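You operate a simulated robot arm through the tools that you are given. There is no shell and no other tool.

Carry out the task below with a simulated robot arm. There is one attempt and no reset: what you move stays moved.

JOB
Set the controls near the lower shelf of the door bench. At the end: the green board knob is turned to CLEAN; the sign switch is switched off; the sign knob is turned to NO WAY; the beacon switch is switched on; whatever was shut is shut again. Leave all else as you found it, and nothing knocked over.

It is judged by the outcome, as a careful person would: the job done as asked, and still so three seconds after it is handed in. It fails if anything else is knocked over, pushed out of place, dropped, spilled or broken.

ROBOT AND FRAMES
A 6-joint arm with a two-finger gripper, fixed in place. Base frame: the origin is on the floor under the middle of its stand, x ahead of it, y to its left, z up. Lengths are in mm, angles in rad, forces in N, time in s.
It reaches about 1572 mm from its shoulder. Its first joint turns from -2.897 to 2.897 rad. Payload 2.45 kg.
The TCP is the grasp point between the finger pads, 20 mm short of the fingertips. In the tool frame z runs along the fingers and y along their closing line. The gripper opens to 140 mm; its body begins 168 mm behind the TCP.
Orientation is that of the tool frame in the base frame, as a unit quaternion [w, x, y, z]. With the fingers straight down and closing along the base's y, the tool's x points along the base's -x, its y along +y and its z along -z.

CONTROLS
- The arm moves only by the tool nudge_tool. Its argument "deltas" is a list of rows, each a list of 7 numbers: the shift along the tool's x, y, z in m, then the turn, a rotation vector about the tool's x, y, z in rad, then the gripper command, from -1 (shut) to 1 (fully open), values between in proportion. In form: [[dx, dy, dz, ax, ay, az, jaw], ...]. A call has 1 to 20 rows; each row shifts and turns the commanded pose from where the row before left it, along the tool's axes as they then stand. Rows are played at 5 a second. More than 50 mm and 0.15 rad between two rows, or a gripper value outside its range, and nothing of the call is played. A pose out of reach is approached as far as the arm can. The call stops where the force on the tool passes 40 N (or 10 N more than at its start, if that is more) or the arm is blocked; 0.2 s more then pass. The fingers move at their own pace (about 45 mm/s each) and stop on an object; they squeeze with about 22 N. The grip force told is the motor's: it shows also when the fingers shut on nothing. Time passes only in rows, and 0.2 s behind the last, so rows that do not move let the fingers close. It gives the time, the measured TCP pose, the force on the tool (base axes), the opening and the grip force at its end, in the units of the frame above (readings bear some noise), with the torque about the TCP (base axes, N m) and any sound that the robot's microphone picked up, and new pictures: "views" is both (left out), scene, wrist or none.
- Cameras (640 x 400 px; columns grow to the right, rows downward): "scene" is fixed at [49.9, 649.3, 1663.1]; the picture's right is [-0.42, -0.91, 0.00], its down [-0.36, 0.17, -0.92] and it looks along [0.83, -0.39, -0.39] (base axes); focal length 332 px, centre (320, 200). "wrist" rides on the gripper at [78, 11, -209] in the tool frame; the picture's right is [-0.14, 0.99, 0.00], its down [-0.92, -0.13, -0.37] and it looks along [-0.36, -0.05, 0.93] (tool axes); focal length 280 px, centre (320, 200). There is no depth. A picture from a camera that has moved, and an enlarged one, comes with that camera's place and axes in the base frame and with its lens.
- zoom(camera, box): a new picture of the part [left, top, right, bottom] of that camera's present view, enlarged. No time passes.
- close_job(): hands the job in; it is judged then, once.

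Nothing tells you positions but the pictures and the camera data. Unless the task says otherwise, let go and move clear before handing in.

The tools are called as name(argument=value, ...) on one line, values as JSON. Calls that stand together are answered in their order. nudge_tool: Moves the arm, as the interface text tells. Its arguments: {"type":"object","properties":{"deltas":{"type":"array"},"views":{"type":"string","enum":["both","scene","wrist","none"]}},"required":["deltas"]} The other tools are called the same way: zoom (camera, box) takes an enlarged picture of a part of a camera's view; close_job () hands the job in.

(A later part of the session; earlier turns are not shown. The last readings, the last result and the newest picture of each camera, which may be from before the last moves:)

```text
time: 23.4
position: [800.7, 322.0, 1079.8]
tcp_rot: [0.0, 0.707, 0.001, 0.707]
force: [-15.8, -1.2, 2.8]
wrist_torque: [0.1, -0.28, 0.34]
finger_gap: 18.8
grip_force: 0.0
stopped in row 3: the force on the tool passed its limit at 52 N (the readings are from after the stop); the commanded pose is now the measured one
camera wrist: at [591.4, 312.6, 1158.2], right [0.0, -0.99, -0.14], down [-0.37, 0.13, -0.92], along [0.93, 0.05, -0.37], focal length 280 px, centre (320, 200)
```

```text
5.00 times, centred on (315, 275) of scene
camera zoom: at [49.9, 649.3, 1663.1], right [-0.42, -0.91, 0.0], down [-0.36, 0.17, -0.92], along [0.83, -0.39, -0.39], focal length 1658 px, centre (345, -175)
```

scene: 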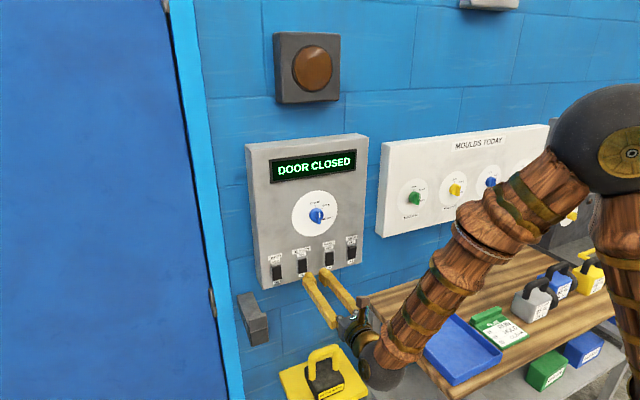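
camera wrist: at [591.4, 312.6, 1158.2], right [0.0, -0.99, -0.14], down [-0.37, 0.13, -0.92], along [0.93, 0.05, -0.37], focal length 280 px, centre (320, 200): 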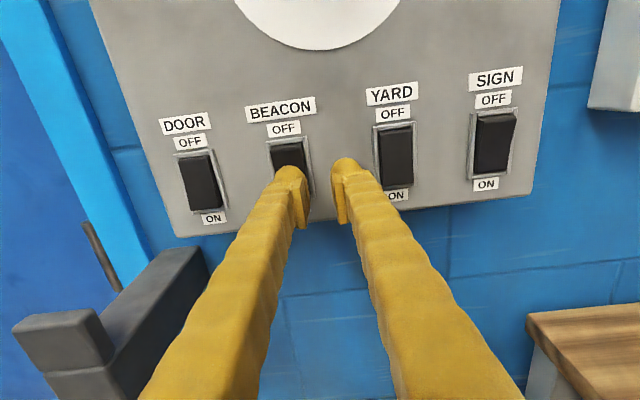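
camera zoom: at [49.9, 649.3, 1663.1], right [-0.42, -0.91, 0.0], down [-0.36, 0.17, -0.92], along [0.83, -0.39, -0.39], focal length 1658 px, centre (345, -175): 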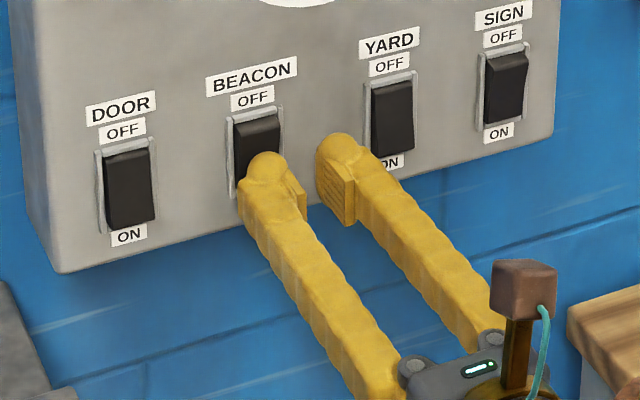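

I made contact with the tips near x≈820, and the BEACON rocker's top now looks lifted. I'll back off and check its state.

nudge_tool(deltas=[[0, 0, -0.02, 0, 0, 0, -0.714], [0, 0, -0.04, 0, 0, 0, -0.714], [0, 0, -0.02, 0, 0, 0, -0.714]], views="both")

zoom(camera="scene", box=[255, 235, 365, 305])

zoom(camera="wrist", box=[180, 70, 540, 230])

```text
time: 24.2
position: [718.8, 322.5, 1079.1]
tcp_rot: [0.0, 0.707, 0.001, 0.707]
force: [0.2, 0.1, -0.6]
wrist_torque: [-0.03, 0.02, 0.05]
finger_gap: 19.8
grip_force: 0.0
camera wrist: at [509.6, 312.3, 1157.2], right [0.0, -0.99, -0.14], down [-0.37, 0.13, -0.92], along [0.93, 0.05, -0.37], focal length 280 px, centre (320, 200)
```

scene: 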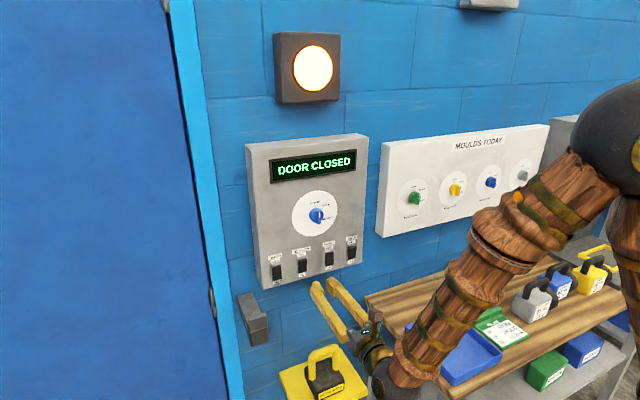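
wrist: 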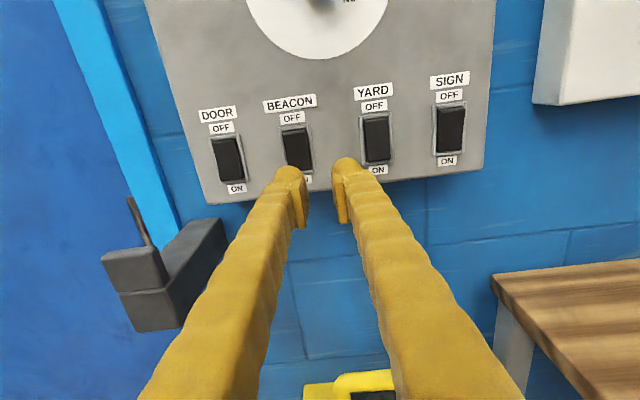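

```text
5.71 times, centred on (310, 270) of scene
camera zoom: at [49.9, 649.3, 1663.1], right [-0.42, -0.91, 0.0], down [-0.36, 0.17, -0.92], along [0.83, -0.39, -0.39], focal length 1896 px, centre (377, -200)
```

zoom: 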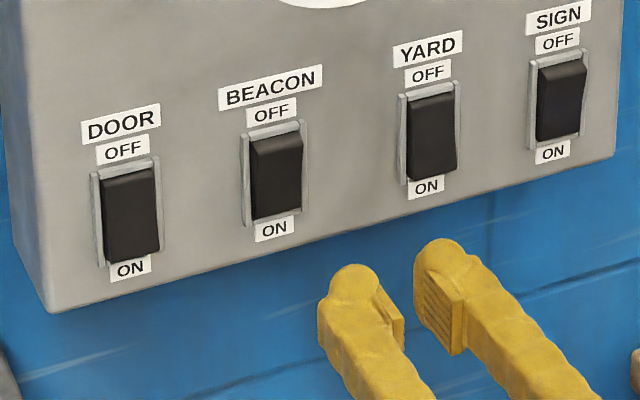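

```text
1.78 times, centred on (360, 150) of wrist
camera zoom: at [509.6, 312.3, 1157.2], right [0.0, -0.99, -0.14], down [-0.37, 0.13, -0.92], along [0.93, 0.05, -0.37], focal length 498 px, centre (249, 289)
```

zoom: 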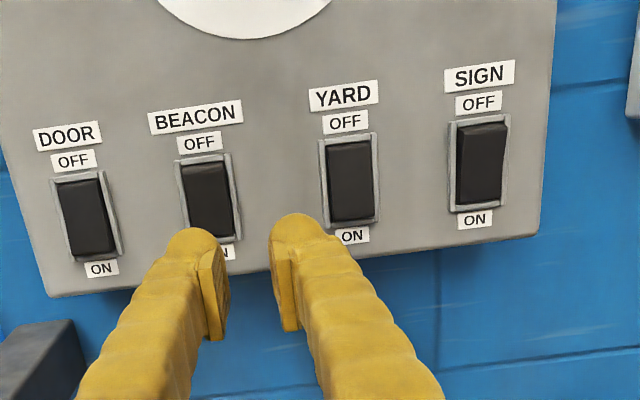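

BEACON is on: its lamp is lit and its lower end is pressed in. Now I'll go to the sign knob, lining up at about (y 302.5, z 1256) with the gripper opened.

nudge_tool(deltas=[[0.044, 0.005, 0.002, 0, 0, 0, -0.714], [0.044, 0.005, 0.002, 0, 0, 0, -0.4], [0.044, 0.005, 0.002, 0, 0, 0, -0.2], [0.045, 0.005, 0.01, 0, 0, 0, -0.2], [0, 0, 0, 0, 0, 0, -0.2]], views="both")

zoom(camera="wrist", box=[240, 80, 400, 220])

zoom(camera="scene", box=[280, 180, 370, 260])

```text
time: 25.4
position: [738.0, 302.1, 1256.9]
tcp_rot: [0.001, 0.708, 0.001, 0.707]
force: [-0.3, 0.1, -0.3]
wrist_torque: [0.02, -0.05, 0.0]
finger_gap: 56.0
grip_force: 0.1
camera wrist: at [528.8, 291.7, 1335.7], right [0.0, -0.99, -0.14], down [-0.37, 0.13, -0.92], along [0.93, 0.05, -0.37], focal length 280 px, centre (320, 200)
```

scene: 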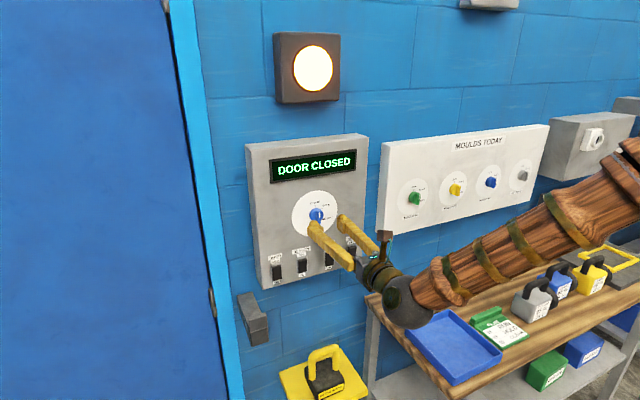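
wrist: 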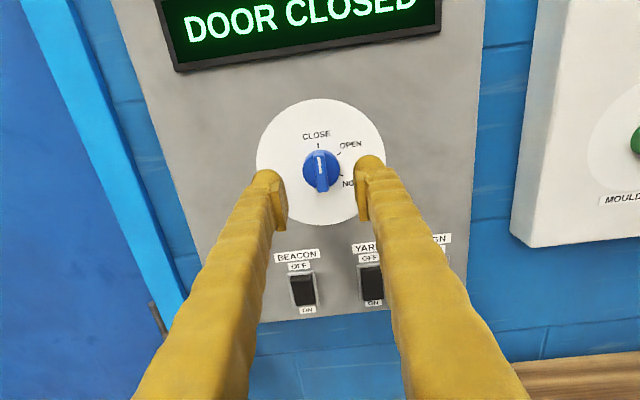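

```text
2.86 times, centred on (320, 150) of wrist
camera zoom: at [528.8, 291.7, 1335.7], right [0.0, -0.99, -0.14], down [-0.37, 0.13, -0.92], along [0.93, 0.05, -0.37], focal length 801 px, centre (320, 343)
```

zoom: 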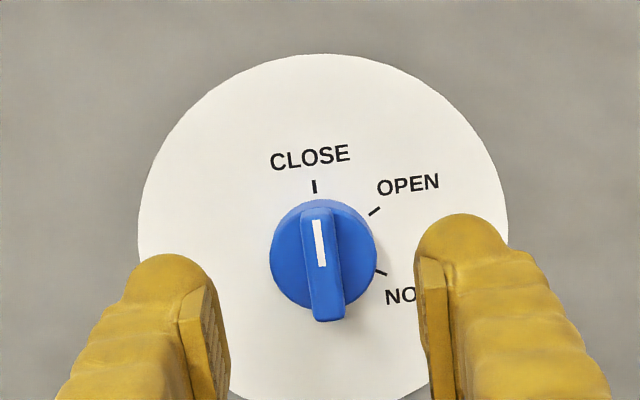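

```text
5.00 times, centred on (325, 220) of scene
camera zoom: at [49.9, 649.3, 1663.1], right [-0.42, -0.91, 0.0], down [-0.36, 0.17, -0.92], along [0.83, -0.39, -0.39], focal length 1658 px, centre (295, 100)
```

zoom: 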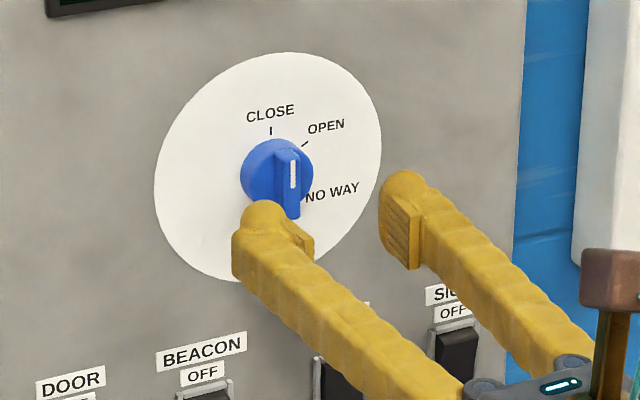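

I'm nearly in line with the sign knob (axis ≈ y 300.5, z 1256). I'll correct slightly and advance so the tips straddle the wing, then check.

nudge_tool(deltas=[[-0.0009, 0.0016, 0.015, 0, 0, 0, -0.2], [0, 0, 0.015, 0, 0, 0, -0.2], [0, 0, 0.015, 0, 0, 0, -0.2], [0, 0, 0, 0, 0, 0, -0.2]], views="wrist")

zoom(camera="wrist", box=[240, 100, 400, 240])

zoom(camera="scene", box=[280, 180, 370, 260])

```text
time: 26.4
position: [781.1, 301.5, 1255.6]
tcp_rot: [0.001, 0.708, 0.002, 0.707]
force: [0.2, 0.2, 1.0]
wrist_torque: [0.0, -0.01, -0.02]
finger_gap: 56.0
grip_force: 0.0
camera wrist: at [573.1, 290.7, 1335.5], right [0.0, -0.99, -0.13], down [-0.37, 0.13, -0.92], along [0.93, 0.05, -0.37], focal length 280 px, centre (320, 200)
```

wrist: 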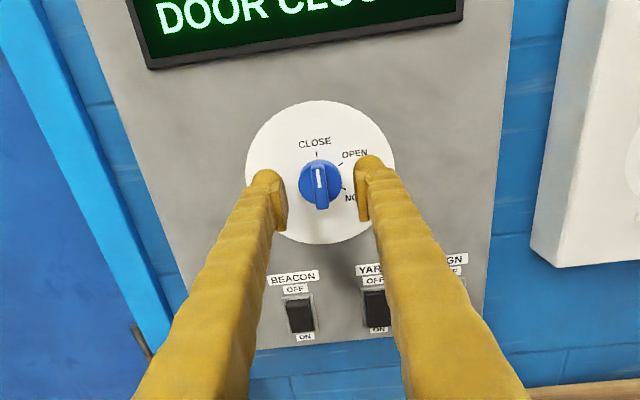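

```text
2.86 times, centred on (320, 170) of wrist
camera zoom: at [573.1, 290.7, 1335.5], right [0.0, -0.99, -0.13], down [-0.37, 0.13, -0.92], along [0.93, 0.05, -0.37], focal length 801 px, centre (320, 286)
```

zoom: 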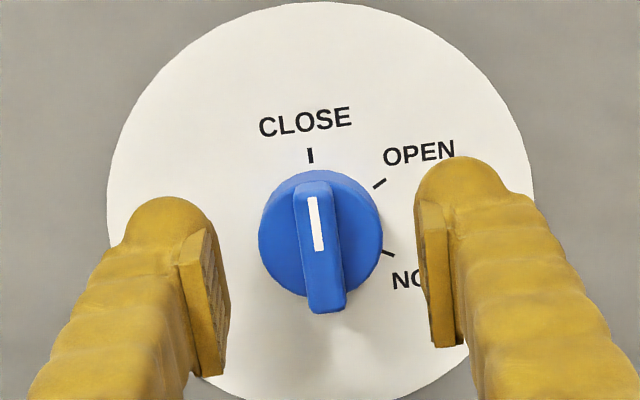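

```text
5.00 times, centred on (325, 220) of scene
camera zoom: at [49.9, 649.3, 1663.1], right [-0.42, -0.91, 0.0], down [-0.36, 0.17, -0.92], along [0.83, -0.39, -0.39], focal length 1658 px, centre (295, 100)
```

zoom: 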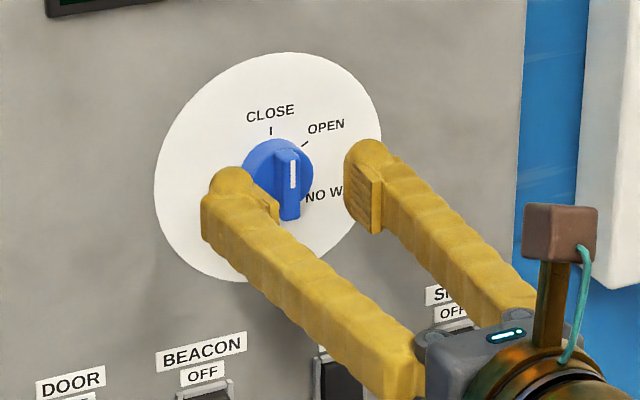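

zoom(camera="scene", box=[400, 180, 430, 215])

zoom(camera="scene", box=[305, 200, 345, 228])

zoom(camera="wrist", box=[275, 145, 375, 225])

```text
11.43 times, centred on (415, 198) of scene
camera zoom: at [49.9, 649.3, 1663.1], right [-0.42, -0.91, 0.0], down [-0.36, 0.17, -0.92], along [0.83, -0.39, -0.39], focal length 3791 px, centre (-766, 229)
```

zoom: 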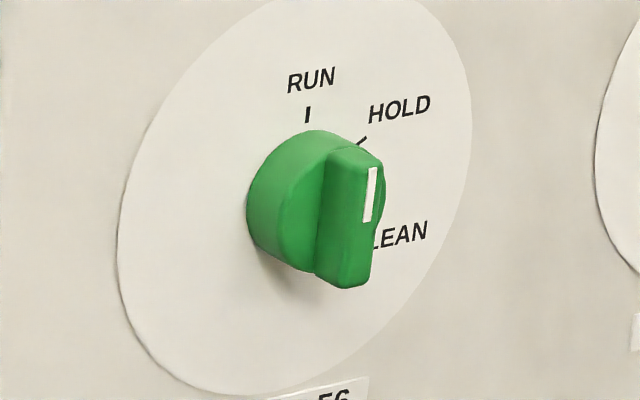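

```text
14.29 times, centred on (325, 214) of scene
camera zoom: at [49.9, 649.3, 1663.1], right [-0.42, -0.91, 0.0], down [-0.36, 0.17, -0.92], along [0.83, -0.39, -0.39], focal length 4739 px, centre (249, 0)
```

zoom: 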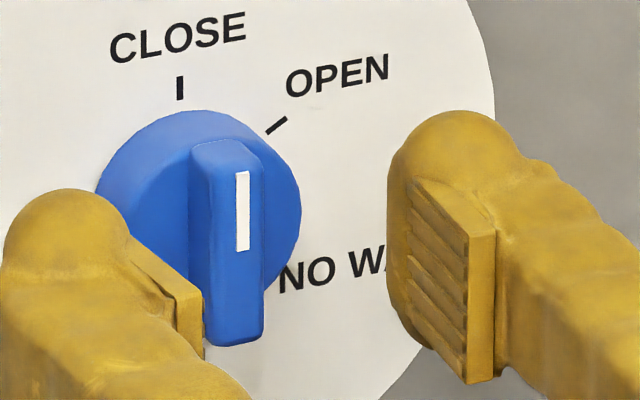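

```text
5.00 times, centred on (325, 185) of wrist
camera zoom: at [573.1, 290.7, 1335.5], right [0.0, -0.99, -0.13], down [-0.37, 0.13, -0.92], along [0.93, 0.05, -0.37], focal length 1402 px, centre (295, 275)
```

zoom: 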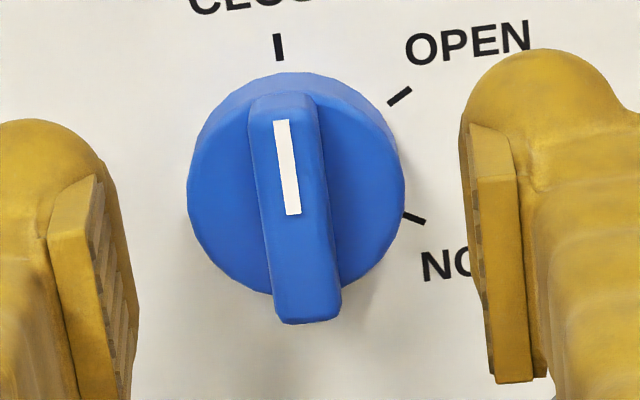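

Fine zooms show the knob is a ~38 mm cylinder with an ~11 mm wide wing standing about 10 mm proud of it, with a total height of about 29 mm. I'll narrow the gap to ~20 mm and creep in to feel the cylinder face.

nudge_tool(deltas=[[0.0005, 0.001, 0, 0, 0, 0, -0.714], [0, 0, 0, 0, 0, 0, -0.714], [0, 0, 0.002, 0, 0, 0, -0.714], [0, 0, 0.002, 0, 0, 0, -0.714], [0, 0, 0, 0, 0, 0, -0.714]], views="none")

zoom(camera="wrist", box=[275, 145, 375, 225])

zoom(camera="scene", box=[300, 195, 350, 230])

```text
time: 27.6
position: [787.1, 299.8, 1255.0]
tcp_rot: [0.001, 0.708, 0.002, 0.707]
force: [1.3, -0.6, 0.9]
wrist_torque: [-0.01, -0.02, -0.01]
finger_gap: 20.0
grip_force: 0.0
```

```text
5.00 times, centred on (325, 185) of wrist
camera zoom: at [577.3, 290.7, 1335.1], right [0.0, -0.99, -0.14], down [-0.37, 0.13, -0.92], along [0.93, 0.05, -0.37], focal length 1402 px, centre (295, 275)
```

zoom: 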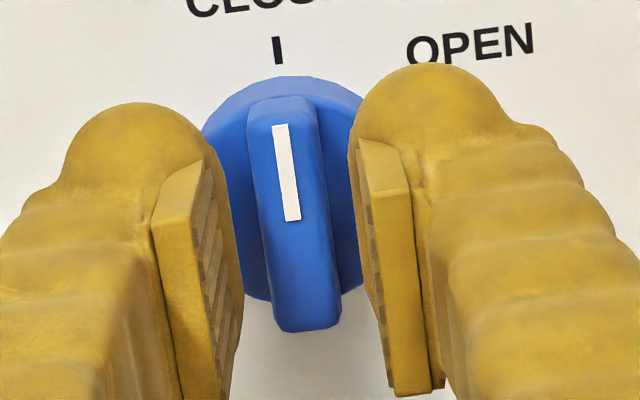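

```text
11.43 times, centred on (325, 212) of scene
camera zoom: at [49.9, 649.3, 1663.1], right [-0.42, -0.91, 0.0], down [-0.36, 0.17, -0.92], along [0.83, -0.39, -0.39], focal length 3791 px, centre (263, 57)
```

zoom: 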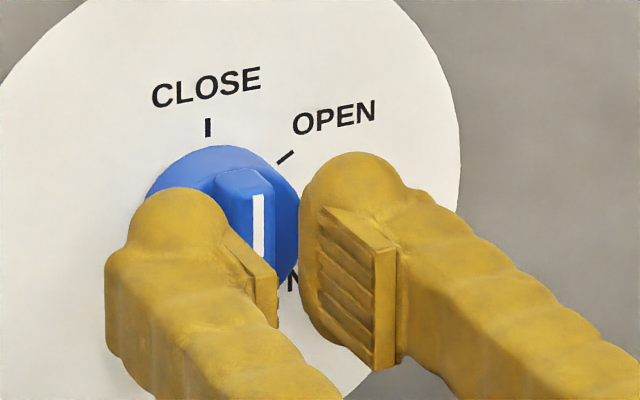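

nudge_tool(deltas=[[0, 0, 0.002, 0, 0, 0, -0.714], [0, 0, 0.002, 0, 0, 0, -0.714], [0, 0, 0, 0, 0, 0, -0.714]], views="none")

zoom(camera="scene", box=[300, 195, 350, 230])

```text
time: 28.4
position: [790.7, 300.6, 1256.4]
tcp_rot: [0.0, 0.707, 0.001, 0.707]
force: [-0.3, -0.2, 0.7]
wrist_torque: [0.01, 0.01, 0.02]
finger_gap: 20.1
grip_force: 0.1
```

```text
11.43 times, centred on (325, 212) of scene
camera zoom: at [49.9, 649.3, 1663.1], right [-0.42, -0.91, 0.0], down [-0.36, 0.17, -0.92], along [0.83, -0.39, -0.39], focal length 3791 px, centre (263, 57)
```

zoom: 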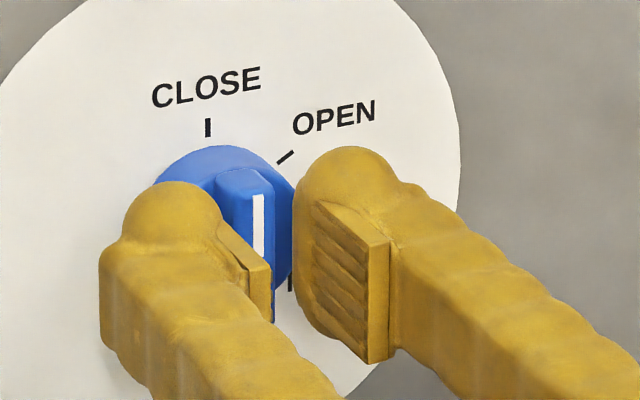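

nudge_tool(deltas=[[0, 0, 0.002, 0, 0, 0, -0.714], [0, 0, 0.0015, 0, 0, 0, -0.714], [0, 0, 0, 0, 0, 0, -0.714]], views="none")

zoom(camera="scene", box=[300, 195, 350, 230])

zoom(camera="wrist", box=[275, 145, 375, 225])

```text
time: 29.4
position: [793.1, 299.5, 1255.8]
tcp_rot: [0.001, 0.708, 0.001, 0.707]
force: [-18.6, -2.4, 2.8]
wrist_torque: [-0.01, -0.05, -0.1]
finger_gap: 20.2
grip_force: 0.0
stopped in row 3: the force on the tool passed its limit at 41 N (the readings are from after the stop); the commanded pose is now the measured one
```

```text
11.43 times, centred on (325, 212) of scene
camera zoom: at [49.9, 649.3, 1663.1], right [-0.42, -0.91, 0.0], down [-0.36, 0.17, -0.92], along [0.83, -0.39, -0.39], focal length 3791 px, centre (263, 57)
```

zoom: 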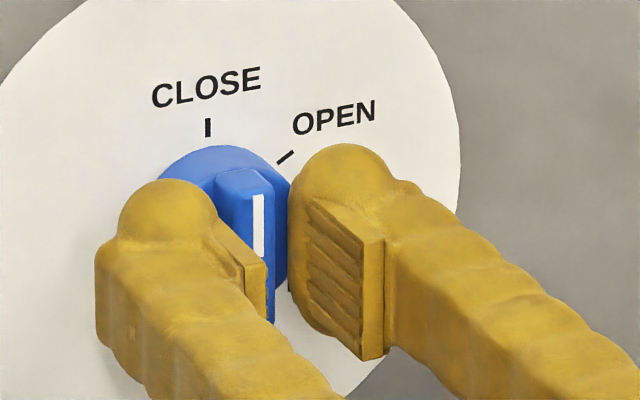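

```text
5.00 times, centred on (325, 185) of wrist
camera zoom: at [584.3, 290.1, 1334.5], right [0.0, -0.99, -0.13], down [-0.37, 0.12, -0.92], along [0.93, 0.05, -0.37], focal length 1402 px, centre (295, 275)
```

zoom: 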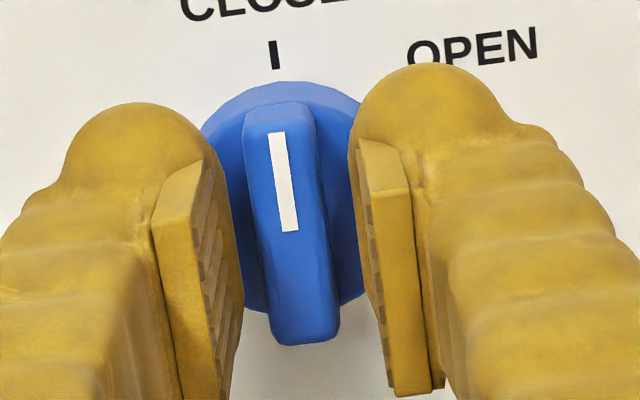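

Contact with the cylinder face comes at TCP x≈793. I'll back off 1.5 mm and close on the wing.

nudge_tool(deltas=[[0, 0, -0.0015, 0, 0, 0, -0.714], [0, 0, 0, 0, 0, 0, -1], [0, 0, 0, 0, 0, 0, -1], [0, 0, 0, 0, 0, 0, -1]], views="none")

zoom(camera="scene", box=[300, 195, 350, 230])

zoom(camera="wrist", box=[275, 145, 375, 225])

```text
time: 30.4
position: [792.7, 300.9, 1255.6]
tcp_rot: [0.0, 0.708, 0.002, 0.707]
force: [11.7, 1.5, -0.4]
wrist_torque: [0.08, 0.01, 0.01]
finger_gap: 11.0
grip_force: 38.5
```

```text
11.43 times, centred on (325, 212) of scene
camera zoom: at [49.9, 649.3, 1663.1], right [-0.42, -0.91, 0.0], down [-0.36, 0.17, -0.92], along [0.83, -0.39, -0.39], focal length 3791 px, centre (263, 57)
```

zoom: 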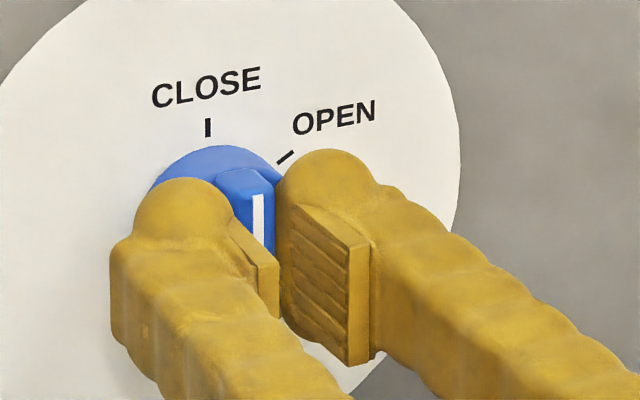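

```text
5.00 times, centred on (325, 185) of wrist
camera zoom: at [583.8, 290.7, 1334.4], right [0.0, -0.99, -0.13], down [-0.37, 0.12, -0.92], along [0.93, 0.05, -0.37], focal length 1402 px, centre (295, 275)
```

zoom: 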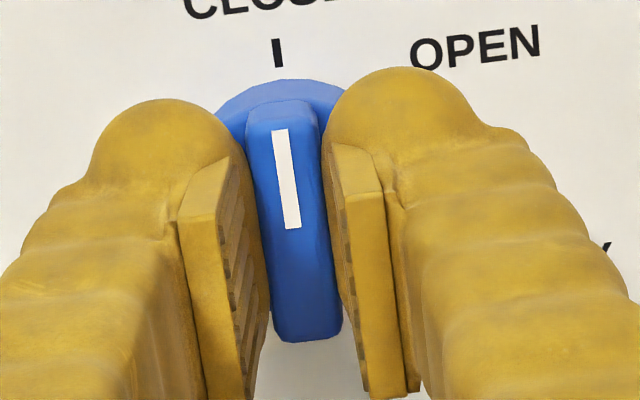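

The wing is gripped with an 11 mm gap. Now I'll turn it clockwise (+ about tool z) in small steps, watching force and torque.

nudge_tool(deltas=[[0, 0, 0, 0, 0, 0.08, -1], [0, 0, 0, 0, 0, 0.08, -1], [0, 0, 0, 0, 0, 0.08, -1], [0, 0, 0, 0, 0, 0.08, -1], [0, 0, 0, 0, 0, 0.08, -1], [0, 0, 0, 0, 0, 0.08, -1]], views="both")

zoom(camera="scene", box=[300, 195, 350, 230])

```text
time: 31.8
position: [792.3, 300.0, 1255.2]
tcp_rot: [-0.167, 0.688, -0.167, 0.686]
force: [21.6, 15.7, 5.0]
wrist_torque: [0.01, 0.04, 0.22]
finger_gap: 11.2
grip_force: 38.1
camera wrist: at [583.2, 255.4, 1320.5], right [0.0, -0.82, -0.58], down [-0.37, 0.54, -0.76], along [0.93, 0.21, -0.3], focal length 280 px, centre (320, 200)
```

scene: 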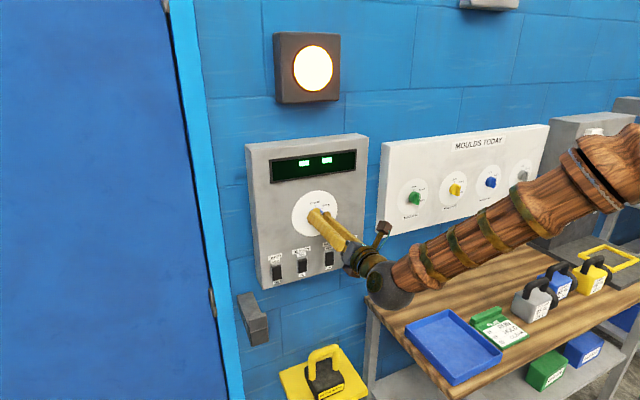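
wrist: 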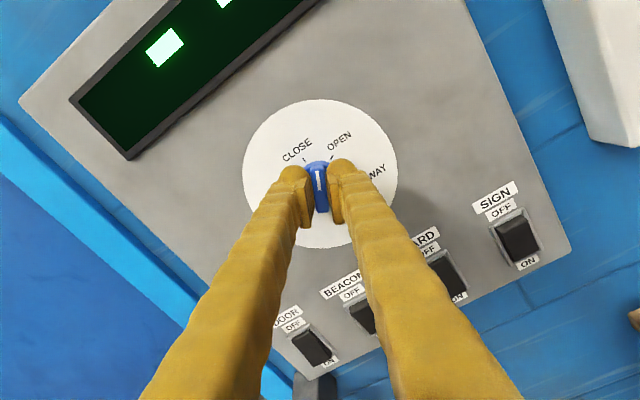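

```text
11.43 times, centred on (325, 212) of scene
camera zoom: at [49.9, 649.3, 1663.1], right [-0.42, -0.91, 0.0], down [-0.36, 0.17, -0.92], along [0.83, -0.39, -0.39], focal length 3791 px, centre (263, 57)
```

zoom: 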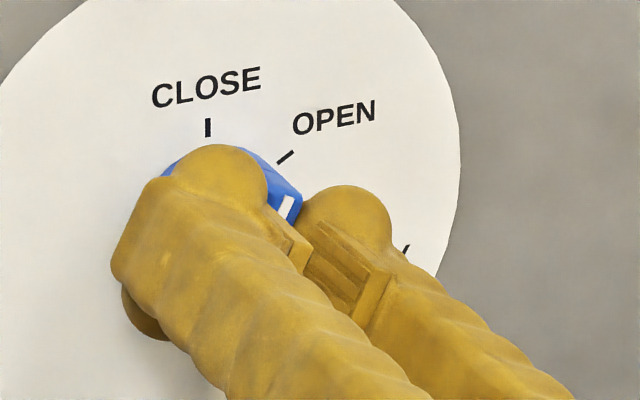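

It is turning, and the display left CLOSED. A small side force shows the true axis is slightly toward +y, so I'll relieve that by about 1 mm and keep turning.

nudge_tool(deltas=[[-0.0005, -0.0009, 0.0012, 0, 0, 0.04, -1], [0, 0, 0, 0, 0, 0.08, -1], [0, 0, 0, 0, 0, 0.08, -1], [0, 0, 0, 0, 0, 0.08, -1], [0, 0, 0, 0, 0, 0.08, -1], [0, 0, 0, 0, 0, 0.08, -1]], views="scene")

zoom(camera="scene", box=[300, 195, 350, 230])

```text
time: 33.2
position: [791.9, 298.8, 1255.3]
tcp_rot: [-0.314, 0.634, -0.313, 0.633]
force: [-27.9, -9.1, 8.8]
wrist_torque: [0.01, -0.13, -0.15]
finger_gap: 10.9
grip_force: 38.3
```

scene: 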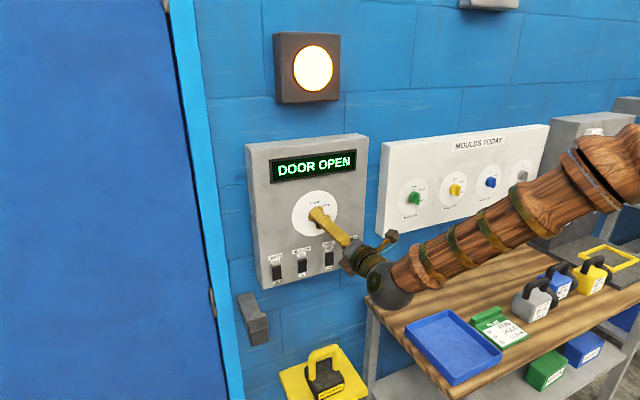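

```text
11.43 times, centred on (325, 212) of scene
camera zoom: at [49.9, 649.3, 1663.1], right [-0.42, -0.91, 0.0], down [-0.36, 0.17, -0.92], along [0.83, -0.39, -0.39], focal length 3791 px, centre (263, 57)
```

zoom: 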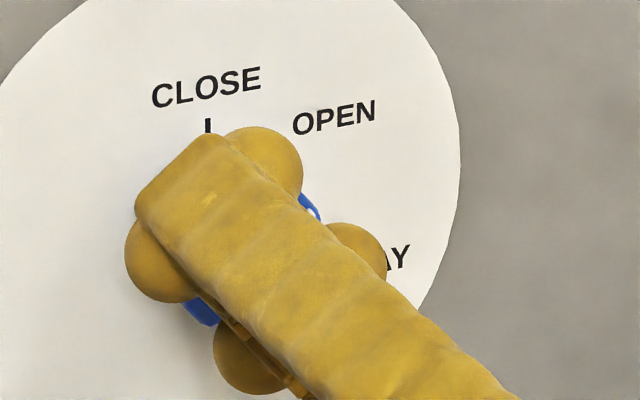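

The display now reads DOOR OPEN at about 53°, as expected. I'll relieve the axial push slightly and continue toward NO WAY.

nudge_tool(deltas=[[0.0004, 0, -0.0008, 0, 0, 0, -1], [0, 0, 0, 0, 0, 0.06, -1], [0, 0, 0, 0, 0, 0.08, -1], [0, 0, 0, 0, 0, 0.08, -1], [0, 0, 0, 0, 0, 0.08, -1], [0, 0, 0, 0, 0, 0.08, -1]], views="scene")

```text
time: 34.6
position: [792.5, 299.4, 1254.1]
tcp_rot: [-0.427, 0.564, -0.428, 0.562]
force: [3.0, -0.9, 0.3]
wrist_torque: [0.01, 0.02, 0.1]
finger_gap: 11.1
grip_force: 37.5
```

scene: 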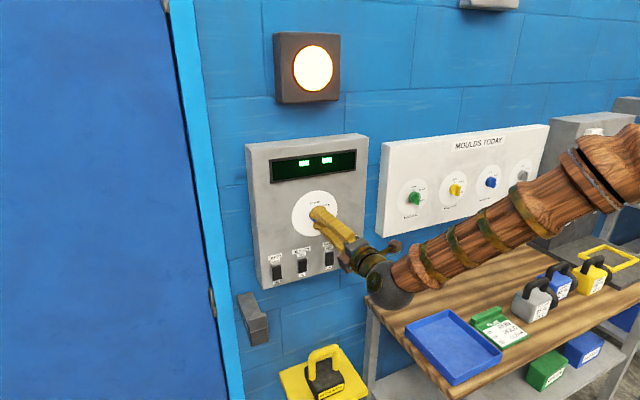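

Forces are low now at about 74°. I'll continue to about 109°.

nudge_tool(deltas=[[0, 0, 0, 0, 0, 0.078, -1], [0, 0, 0, 0, 0, 0.078, -1], [0, 0, 0, 0, 0, 0.078, -1], [0, 0, 0, 0, 0, 0.078, -1], [0, 0, 0, 0, 0, 0.078, -1], [0, 0, 0, 0, 0, 0.078, -1], [0, 0, 0, 0, 0, 0.078, -1]], views="both")

zoom(camera="scene", box=[300, 195, 350, 230])

zoom(camera="wrist", box=[260, 130, 390, 230])

```text
time: 36.2
position: [792.8, 301.5, 1255.0]
tcp_rot: [0.563, -0.428, 0.564, -0.426]
force: [-8.1, 0.2, -10.5]
wrist_torque: [0.01, 0.09, 0.15]
finger_gap: 11.0
grip_force: 37.8
camera wrist: at [584.0, 228.8, 1224.3], right [0.0, 0.4, -0.92], down [-0.37, 0.85, 0.37], along [0.93, 0.34, 0.15], focal length 280 px, centre (320, 200)
```

scene: 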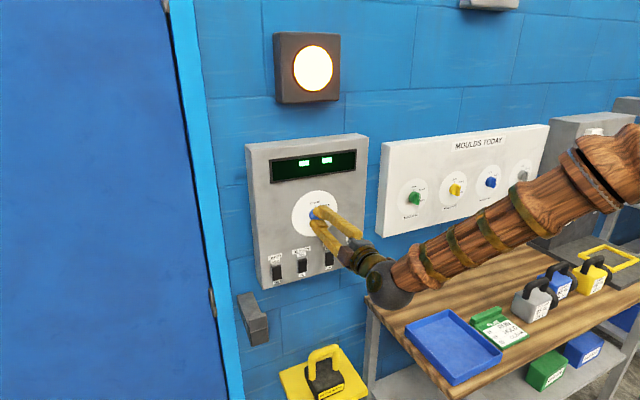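
wrist: 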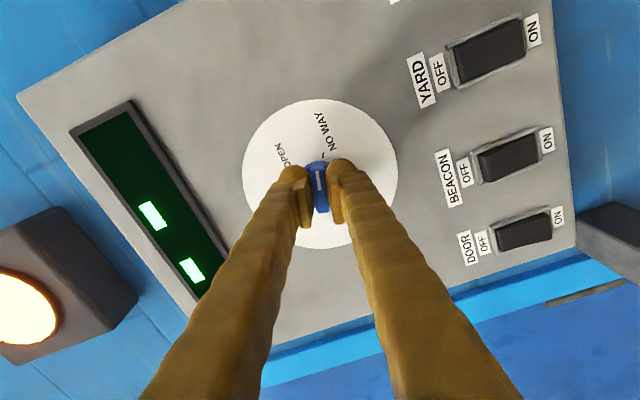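

```text
11.43 times, centred on (325, 212) of scene
camera zoom: at [49.9, 649.3, 1663.1], right [-0.42, -0.91, 0.0], down [-0.36, 0.17, -0.92], along [0.83, -0.39, -0.39], focal length 3791 px, centre (263, 57)
```

zoom: 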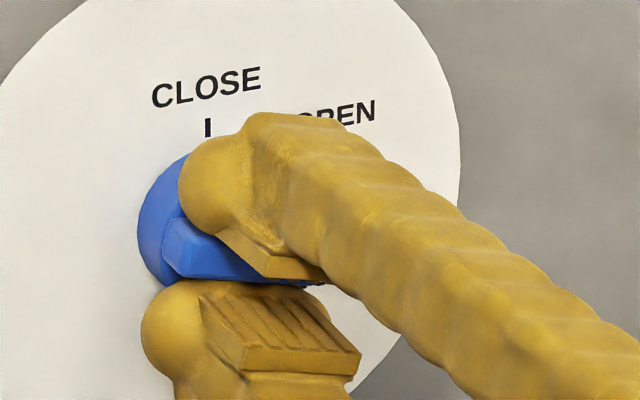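

```text
4.00 times, centred on (325, 180) of wrist
camera zoom: at [584.0, 228.8, 1224.3], right [0.0, 0.4, -0.92], down [-0.37, 0.85, 0.37], along [0.93, 0.34, 0.15], focal length 1122 px, centre (300, 280)
```

zoom: 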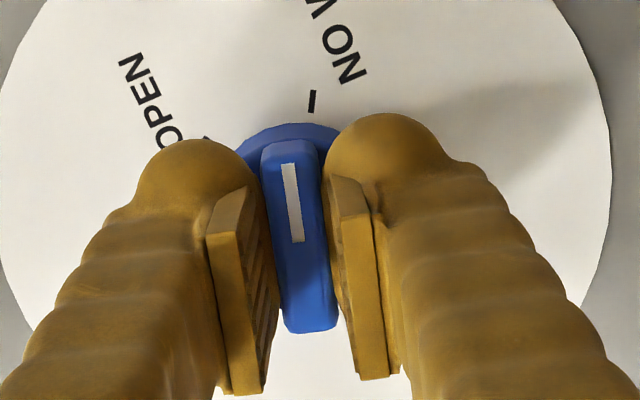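

The three ticks fit a 60° spacing, so NO WAY is at about 120° and I'm at about 105°. I'll continue by 0.25 rad.

nudge_tool(deltas=[[0, 0.0003, 0, 0, 0, 0.06, -1], [0, 0, 0, 0, 0, 0.065, -1], [0, 0, 0, 0, 0, 0.065, -1], [0, 0, 0, 0, 0, 0.065, -1]], views="both")

zoom(camera="wrist", box=[260, 130, 390, 230])

zoom(camera="scene", box=[240, 130, 380, 290])

```text
time: 37.2
position: [792.0, 299.9, 1253.8]
tcp_rot: [0.612, -0.352, 0.614, -0.352]
force: [-12.7, -15.9, -3.6]
wrist_torque: [-0.15, 0.07, -0.21]
finger_gap: 10.9
grip_force: 38.3
camera wrist: at [584.0, 239.5, 1206.9], right [0.0, 0.62, -0.79], down [-0.37, 0.73, 0.57], along [0.93, 0.29, 0.23], focal length 280 px, centre (320, 200)
```

scene: 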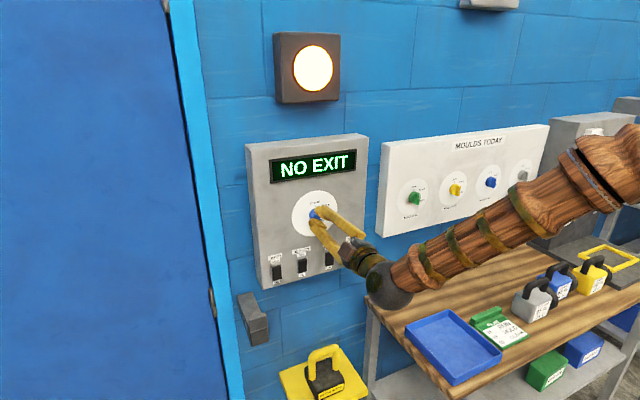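
wrist: 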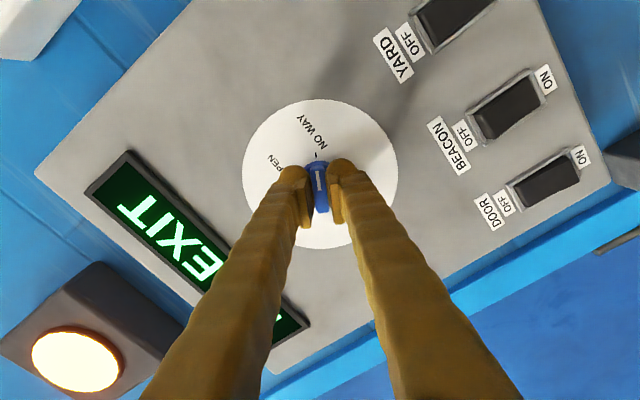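

```text
4.00 times, centred on (325, 180) of wrist
camera zoom: at [584.0, 239.5, 1206.9], right [0.0, 0.62, -0.79], down [-0.37, 0.73, 0.57], along [0.93, 0.29, 0.23], focal length 1122 px, centre (300, 280)
```

zoom: 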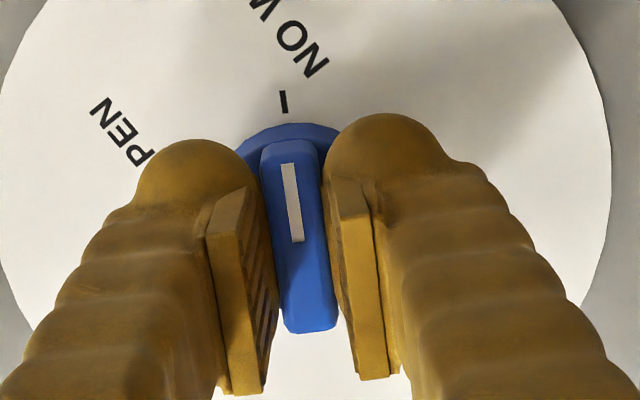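

```text
2.50 times, centred on (310, 210) of scene
camera zoom: at [49.9, 649.3, 1663.1], right [-0.42, -0.91, 0.0], down [-0.36, 0.17, -0.92], along [0.83, -0.39, -0.39], focal length 829 px, centre (345, 175)
```

zoom: 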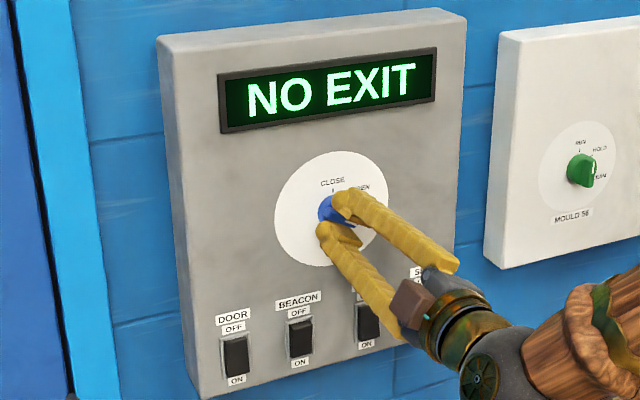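

NO EXIT is displayed and the pointer lines up with the NO WAY tick at 120°. I'll release and back straight out.

nudge_tool(deltas=[[0, 0, 0, 0, 0, 0, -0.571], [0, 0, 0, 0, 0, 0, -0.5], [0, 0, 0, 0, 0, 0, -0.5], [0, 0, -0.02, 0, 0, 0, -0.5], [0, 0, -0.04, 0, 0, 0, -0.5], [0, 0, -0.04, 0, 0, 0, -0.5]], views="both")

zoom(camera="scene", box=[255, 140, 375, 240])

```text
time: 38.6
position: [691.6, 299.0, 1257.0]
tcp_rot: [0.613, -0.353, 0.613, -0.352]
force: [-1.0, 0.0, 0.3]
wrist_torque: [0.01, 0.0, 0.0]
finger_gap: 35.0
grip_force: 0.0
camera wrist: at [482.1, 238.4, 1209.7], right [0.0, 0.62, -0.79], down [-0.37, 0.73, 0.57], along [0.93, 0.29, 0.23], focal length 280 px, centre (320, 200)
```

scene: 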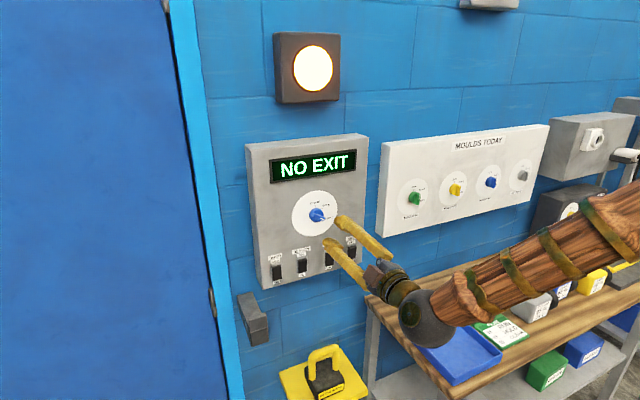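
wrist: 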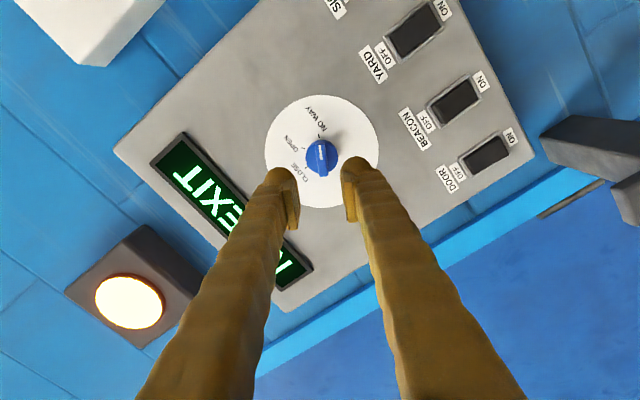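

```text
4.00 times, centred on (315, 190) of scene
camera zoom: at [49.9, 649.3, 1663.1], right [-0.42, -0.91, 0.0], down [-0.36, 0.17, -0.92], along [0.83, -0.39, -0.39], focal length 1327 px, centre (340, 240)
```

zoom: 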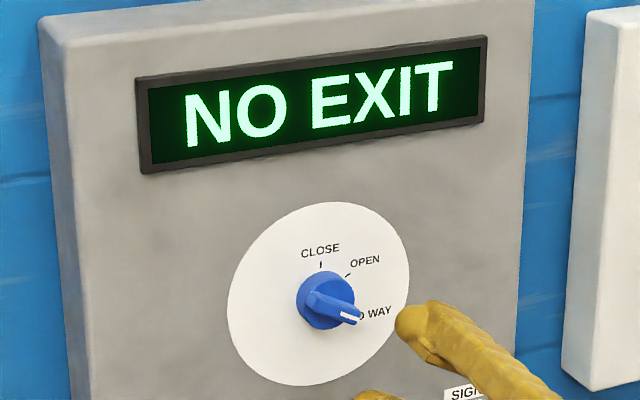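

The sign knob is at NO WAY. Next I'll roll back to -π and line up one finger with the upper (OFF) half of the SIGN rocker, near y 176, z 1110.

nudge_tool(deltas=[[0, 0, 0, 0, 0, -0.1498, -0.714], [0, 0, 0, 0, 0, -0.1498, -0.714], [0, 0, 0, 0, 0, -0.1498, -0.714], [0, 0, 0, 0, 0, -0.1498, -0.714], [0, 0, 0, 0, 0, -0.1498, -0.714], [0, 0, 0, 0, 0, -0.1498, -0.714], [0, 0, 0, 0, 0, -0.1498, -0.714], [0, 0, 0, 0, 0, -0.1498, -0.714], [0, 0, 0, 0, 0, -0.1498, -0.714], [0, 0, 0, 0, 0, -0.1498, -0.714], [0, 0, 0, 0, 0, -0.1498, -0.714], [0, 0, 0, 0, 0, -0.1498, -0.714], [0, 0, 0, 0, 0, -0.1498, -0.714], [0, 0, 0, 0, 0, -0.1498, -0.714], [-0.0368, 0.025, 0.01, 0, 0, 0, -0.714], [-0.0368, 0.025, 0.01, 0, 0, 0, -0.714], [-0.0368, 0.025, 0.01, 0, 0, 0, -0.714], [-0.0368, 0.025, 0.01, 0, 0, 0, -0.714], [0, 0, 0, 0, 0, 0, -0.714]], views="both")

zoom(camera="wrist", box=[240, 80, 440, 230])

zoom(camera="scene", box=[310, 220, 400, 290])

```text
time: 42.6
position: [731.7, 201.0, 1107.4]
tcp_rot: [0.001, 0.709, -0.001, 0.706]
force: [-0.7, 0.2, 0.0]
wrist_torque: [0.01, 0.03, 0.0]
finger_gap: 20.3
grip_force: 0.0
camera wrist: at [522.8, 191.3, 1187.1], right [0.0, -0.99, -0.14], down [-0.37, 0.13, -0.92], along [0.93, 0.05, -0.37], focal length 280 px, centre (320, 200)
```

scene: 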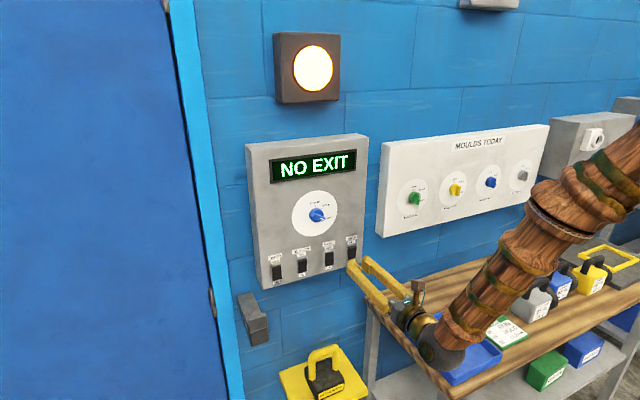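
wrist: 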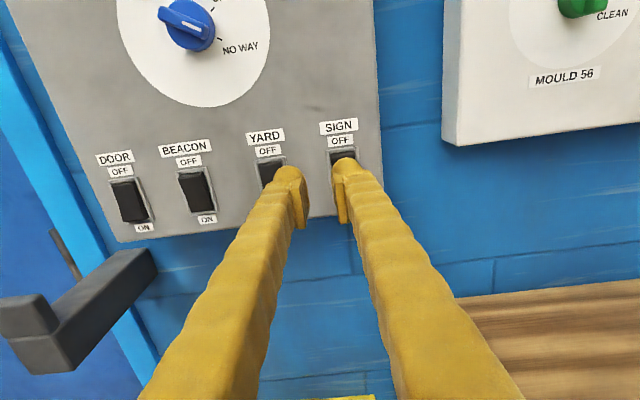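

```text
2.67 times, centred on (340, 155) of wrist
camera zoom: at [522.8, 191.3, 1187.1], right [0.0, -0.99, -0.14], down [-0.37, 0.13, -0.92], along [0.93, 0.05, -0.37], focal length 748 px, centre (267, 320)
```

zoom: 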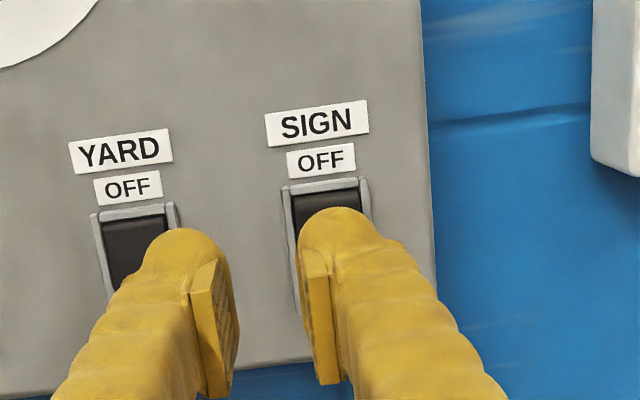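

```text
5.71 times, centred on (355, 255) of scene
camera zoom: at [49.9, 649.3, 1663.1], right [-0.42, -0.91, 0.0], down [-0.36, 0.17, -0.92], along [0.83, -0.39, -0.39], focal length 1896 px, centre (120, -114)
```

zoom: 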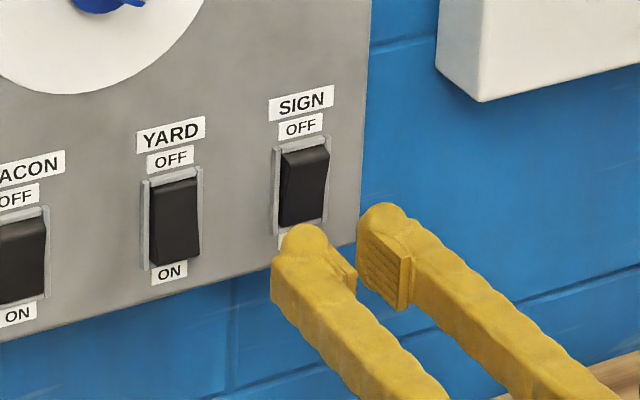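

The right finger is aimed at SIGN's upper half. I'll narrow the gap so the left finger clears YARD's bezel, then advance.

nudge_tool(deltas=[[0, 0.005, 0.0, 0, 0, 0, -0.829], [0.001, 0, 0.02, 0, 0, 0, -0.829], [0, 0, 0.02, 0, 0, 0, -0.829], [0, 0, 0, 0, 0, 0, -0.829]], views="none")

zoom(camera="wrist", box=[240, 80, 440, 230])

zoom(camera="scene", box=[310, 220, 400, 290])

```text
time: 43.6
position: [771.2, 195.4, 1107.9]
tcp_rot: [0.0, 0.707, 0.0, 0.707]
force: [0.2, 0.2, -0.3]
wrist_torque: [0.02, -0.01, 0.0]
finger_gap: 12.0
grip_force: 0.0
```

```text
2.67 times, centred on (340, 155) of wrist
camera zoom: at [562.3, 185.2, 1187.7], right [0.0, -0.99, -0.14], down [-0.37, 0.13, -0.92], along [0.93, 0.05, -0.37], focal length 748 px, centre (267, 320)
```

zoom: 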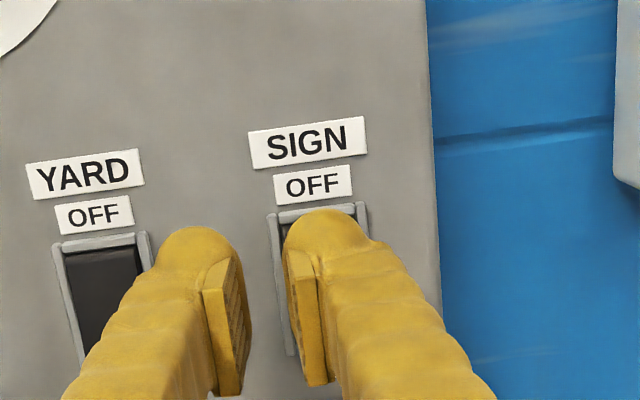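

```text
5.71 times, centred on (355, 255) of scene
camera zoom: at [49.9, 649.3, 1663.1], right [-0.42, -0.91, 0.0], down [-0.36, 0.17, -0.92], along [0.83, -0.39, -0.39], focal length 1896 px, centre (120, -114)
```

zoom: 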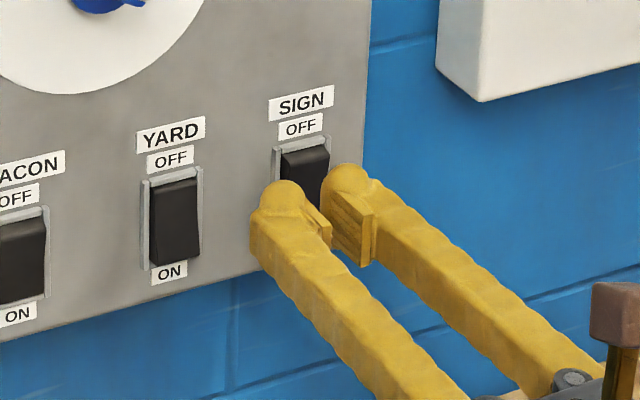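

nudge_tool(deltas=[[-0.003, 0, 0.004, 0, 0, 0, -0.829], [0, 0, 0.004, 0, 0, 0, -0.829], [0, 0, 0.003, 0, 0, 0, -0.829], [0, 0, 0.002, 0, 0, 0, -0.829], [0, 0, 0, 0, 0, 0, -0.829]], views="none")

zoom(camera="scene", box=[310, 220, 400, 290])

```text
time: 44.8
position: [785.6, 196.5, 1106.1]
tcp_rot: [-0.001, 0.707, 0.001, 0.707]
force: [0.4, 0.2, -0.5]
wrist_torque: [0.02, 0.04, 0.0]
finger_gap: 12.0
grip_force: 0.0
```

```text
5.71 times, centred on (355, 255) of scene
camera zoom: at [49.9, 649.3, 1663.1], right [-0.42, -0.91, 0.0], down [-0.36, 0.17, -0.92], along [0.83, -0.39, -0.39], focal length 1896 px, centre (120, -114)
```

zoom: 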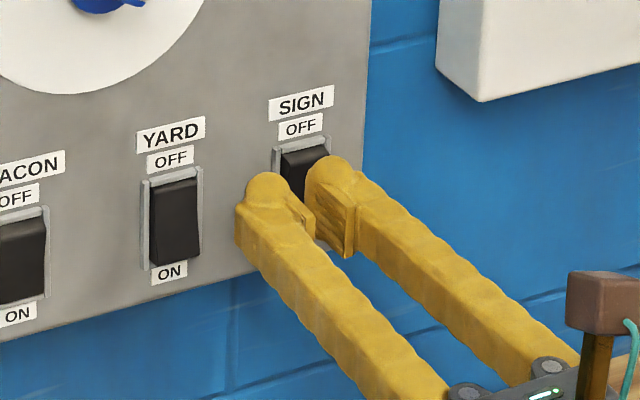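

nudge_tool(deltas=[[0, 0, 0.003, 0, 0, 0, -0.829], [0, 0, 0.003, 0, 0, 0, -0.829], [0, 0, 0.002, 0, 0, 0, -0.829], [0, 0, 0.002, 0, 0, 0, -0.829], [0, 0, 0, 0, 0, 0, -0.829]], views="scene")

zoom(camera="scene", box=[310, 220, 400, 290])

```text
time: 46.0
position: [795.7, 196.7, 1105.9]
tcp_rot: [-0.001, 0.708, 0.0, 0.706]
force: [-0.1, -0.1, -0.7]
wrist_torque: [0.0, 0.04, 0.01]
finger_gap: 12.1
grip_force: 0.0
```

scene: 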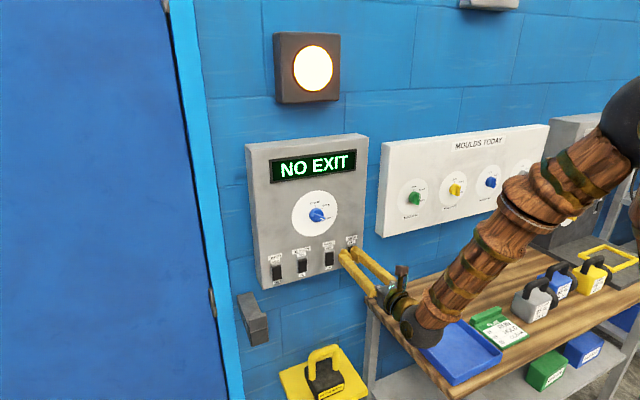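

```text
5.71 times, centred on (355, 255) of scene
camera zoom: at [49.9, 649.3, 1663.1], right [-0.42, -0.91, 0.0], down [-0.36, 0.17, -0.92], along [0.83, -0.39, -0.39], focal length 1896 px, centre (120, -114)
```

zoom: 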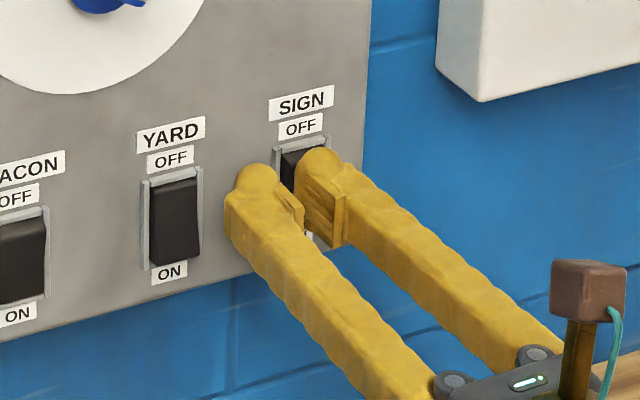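

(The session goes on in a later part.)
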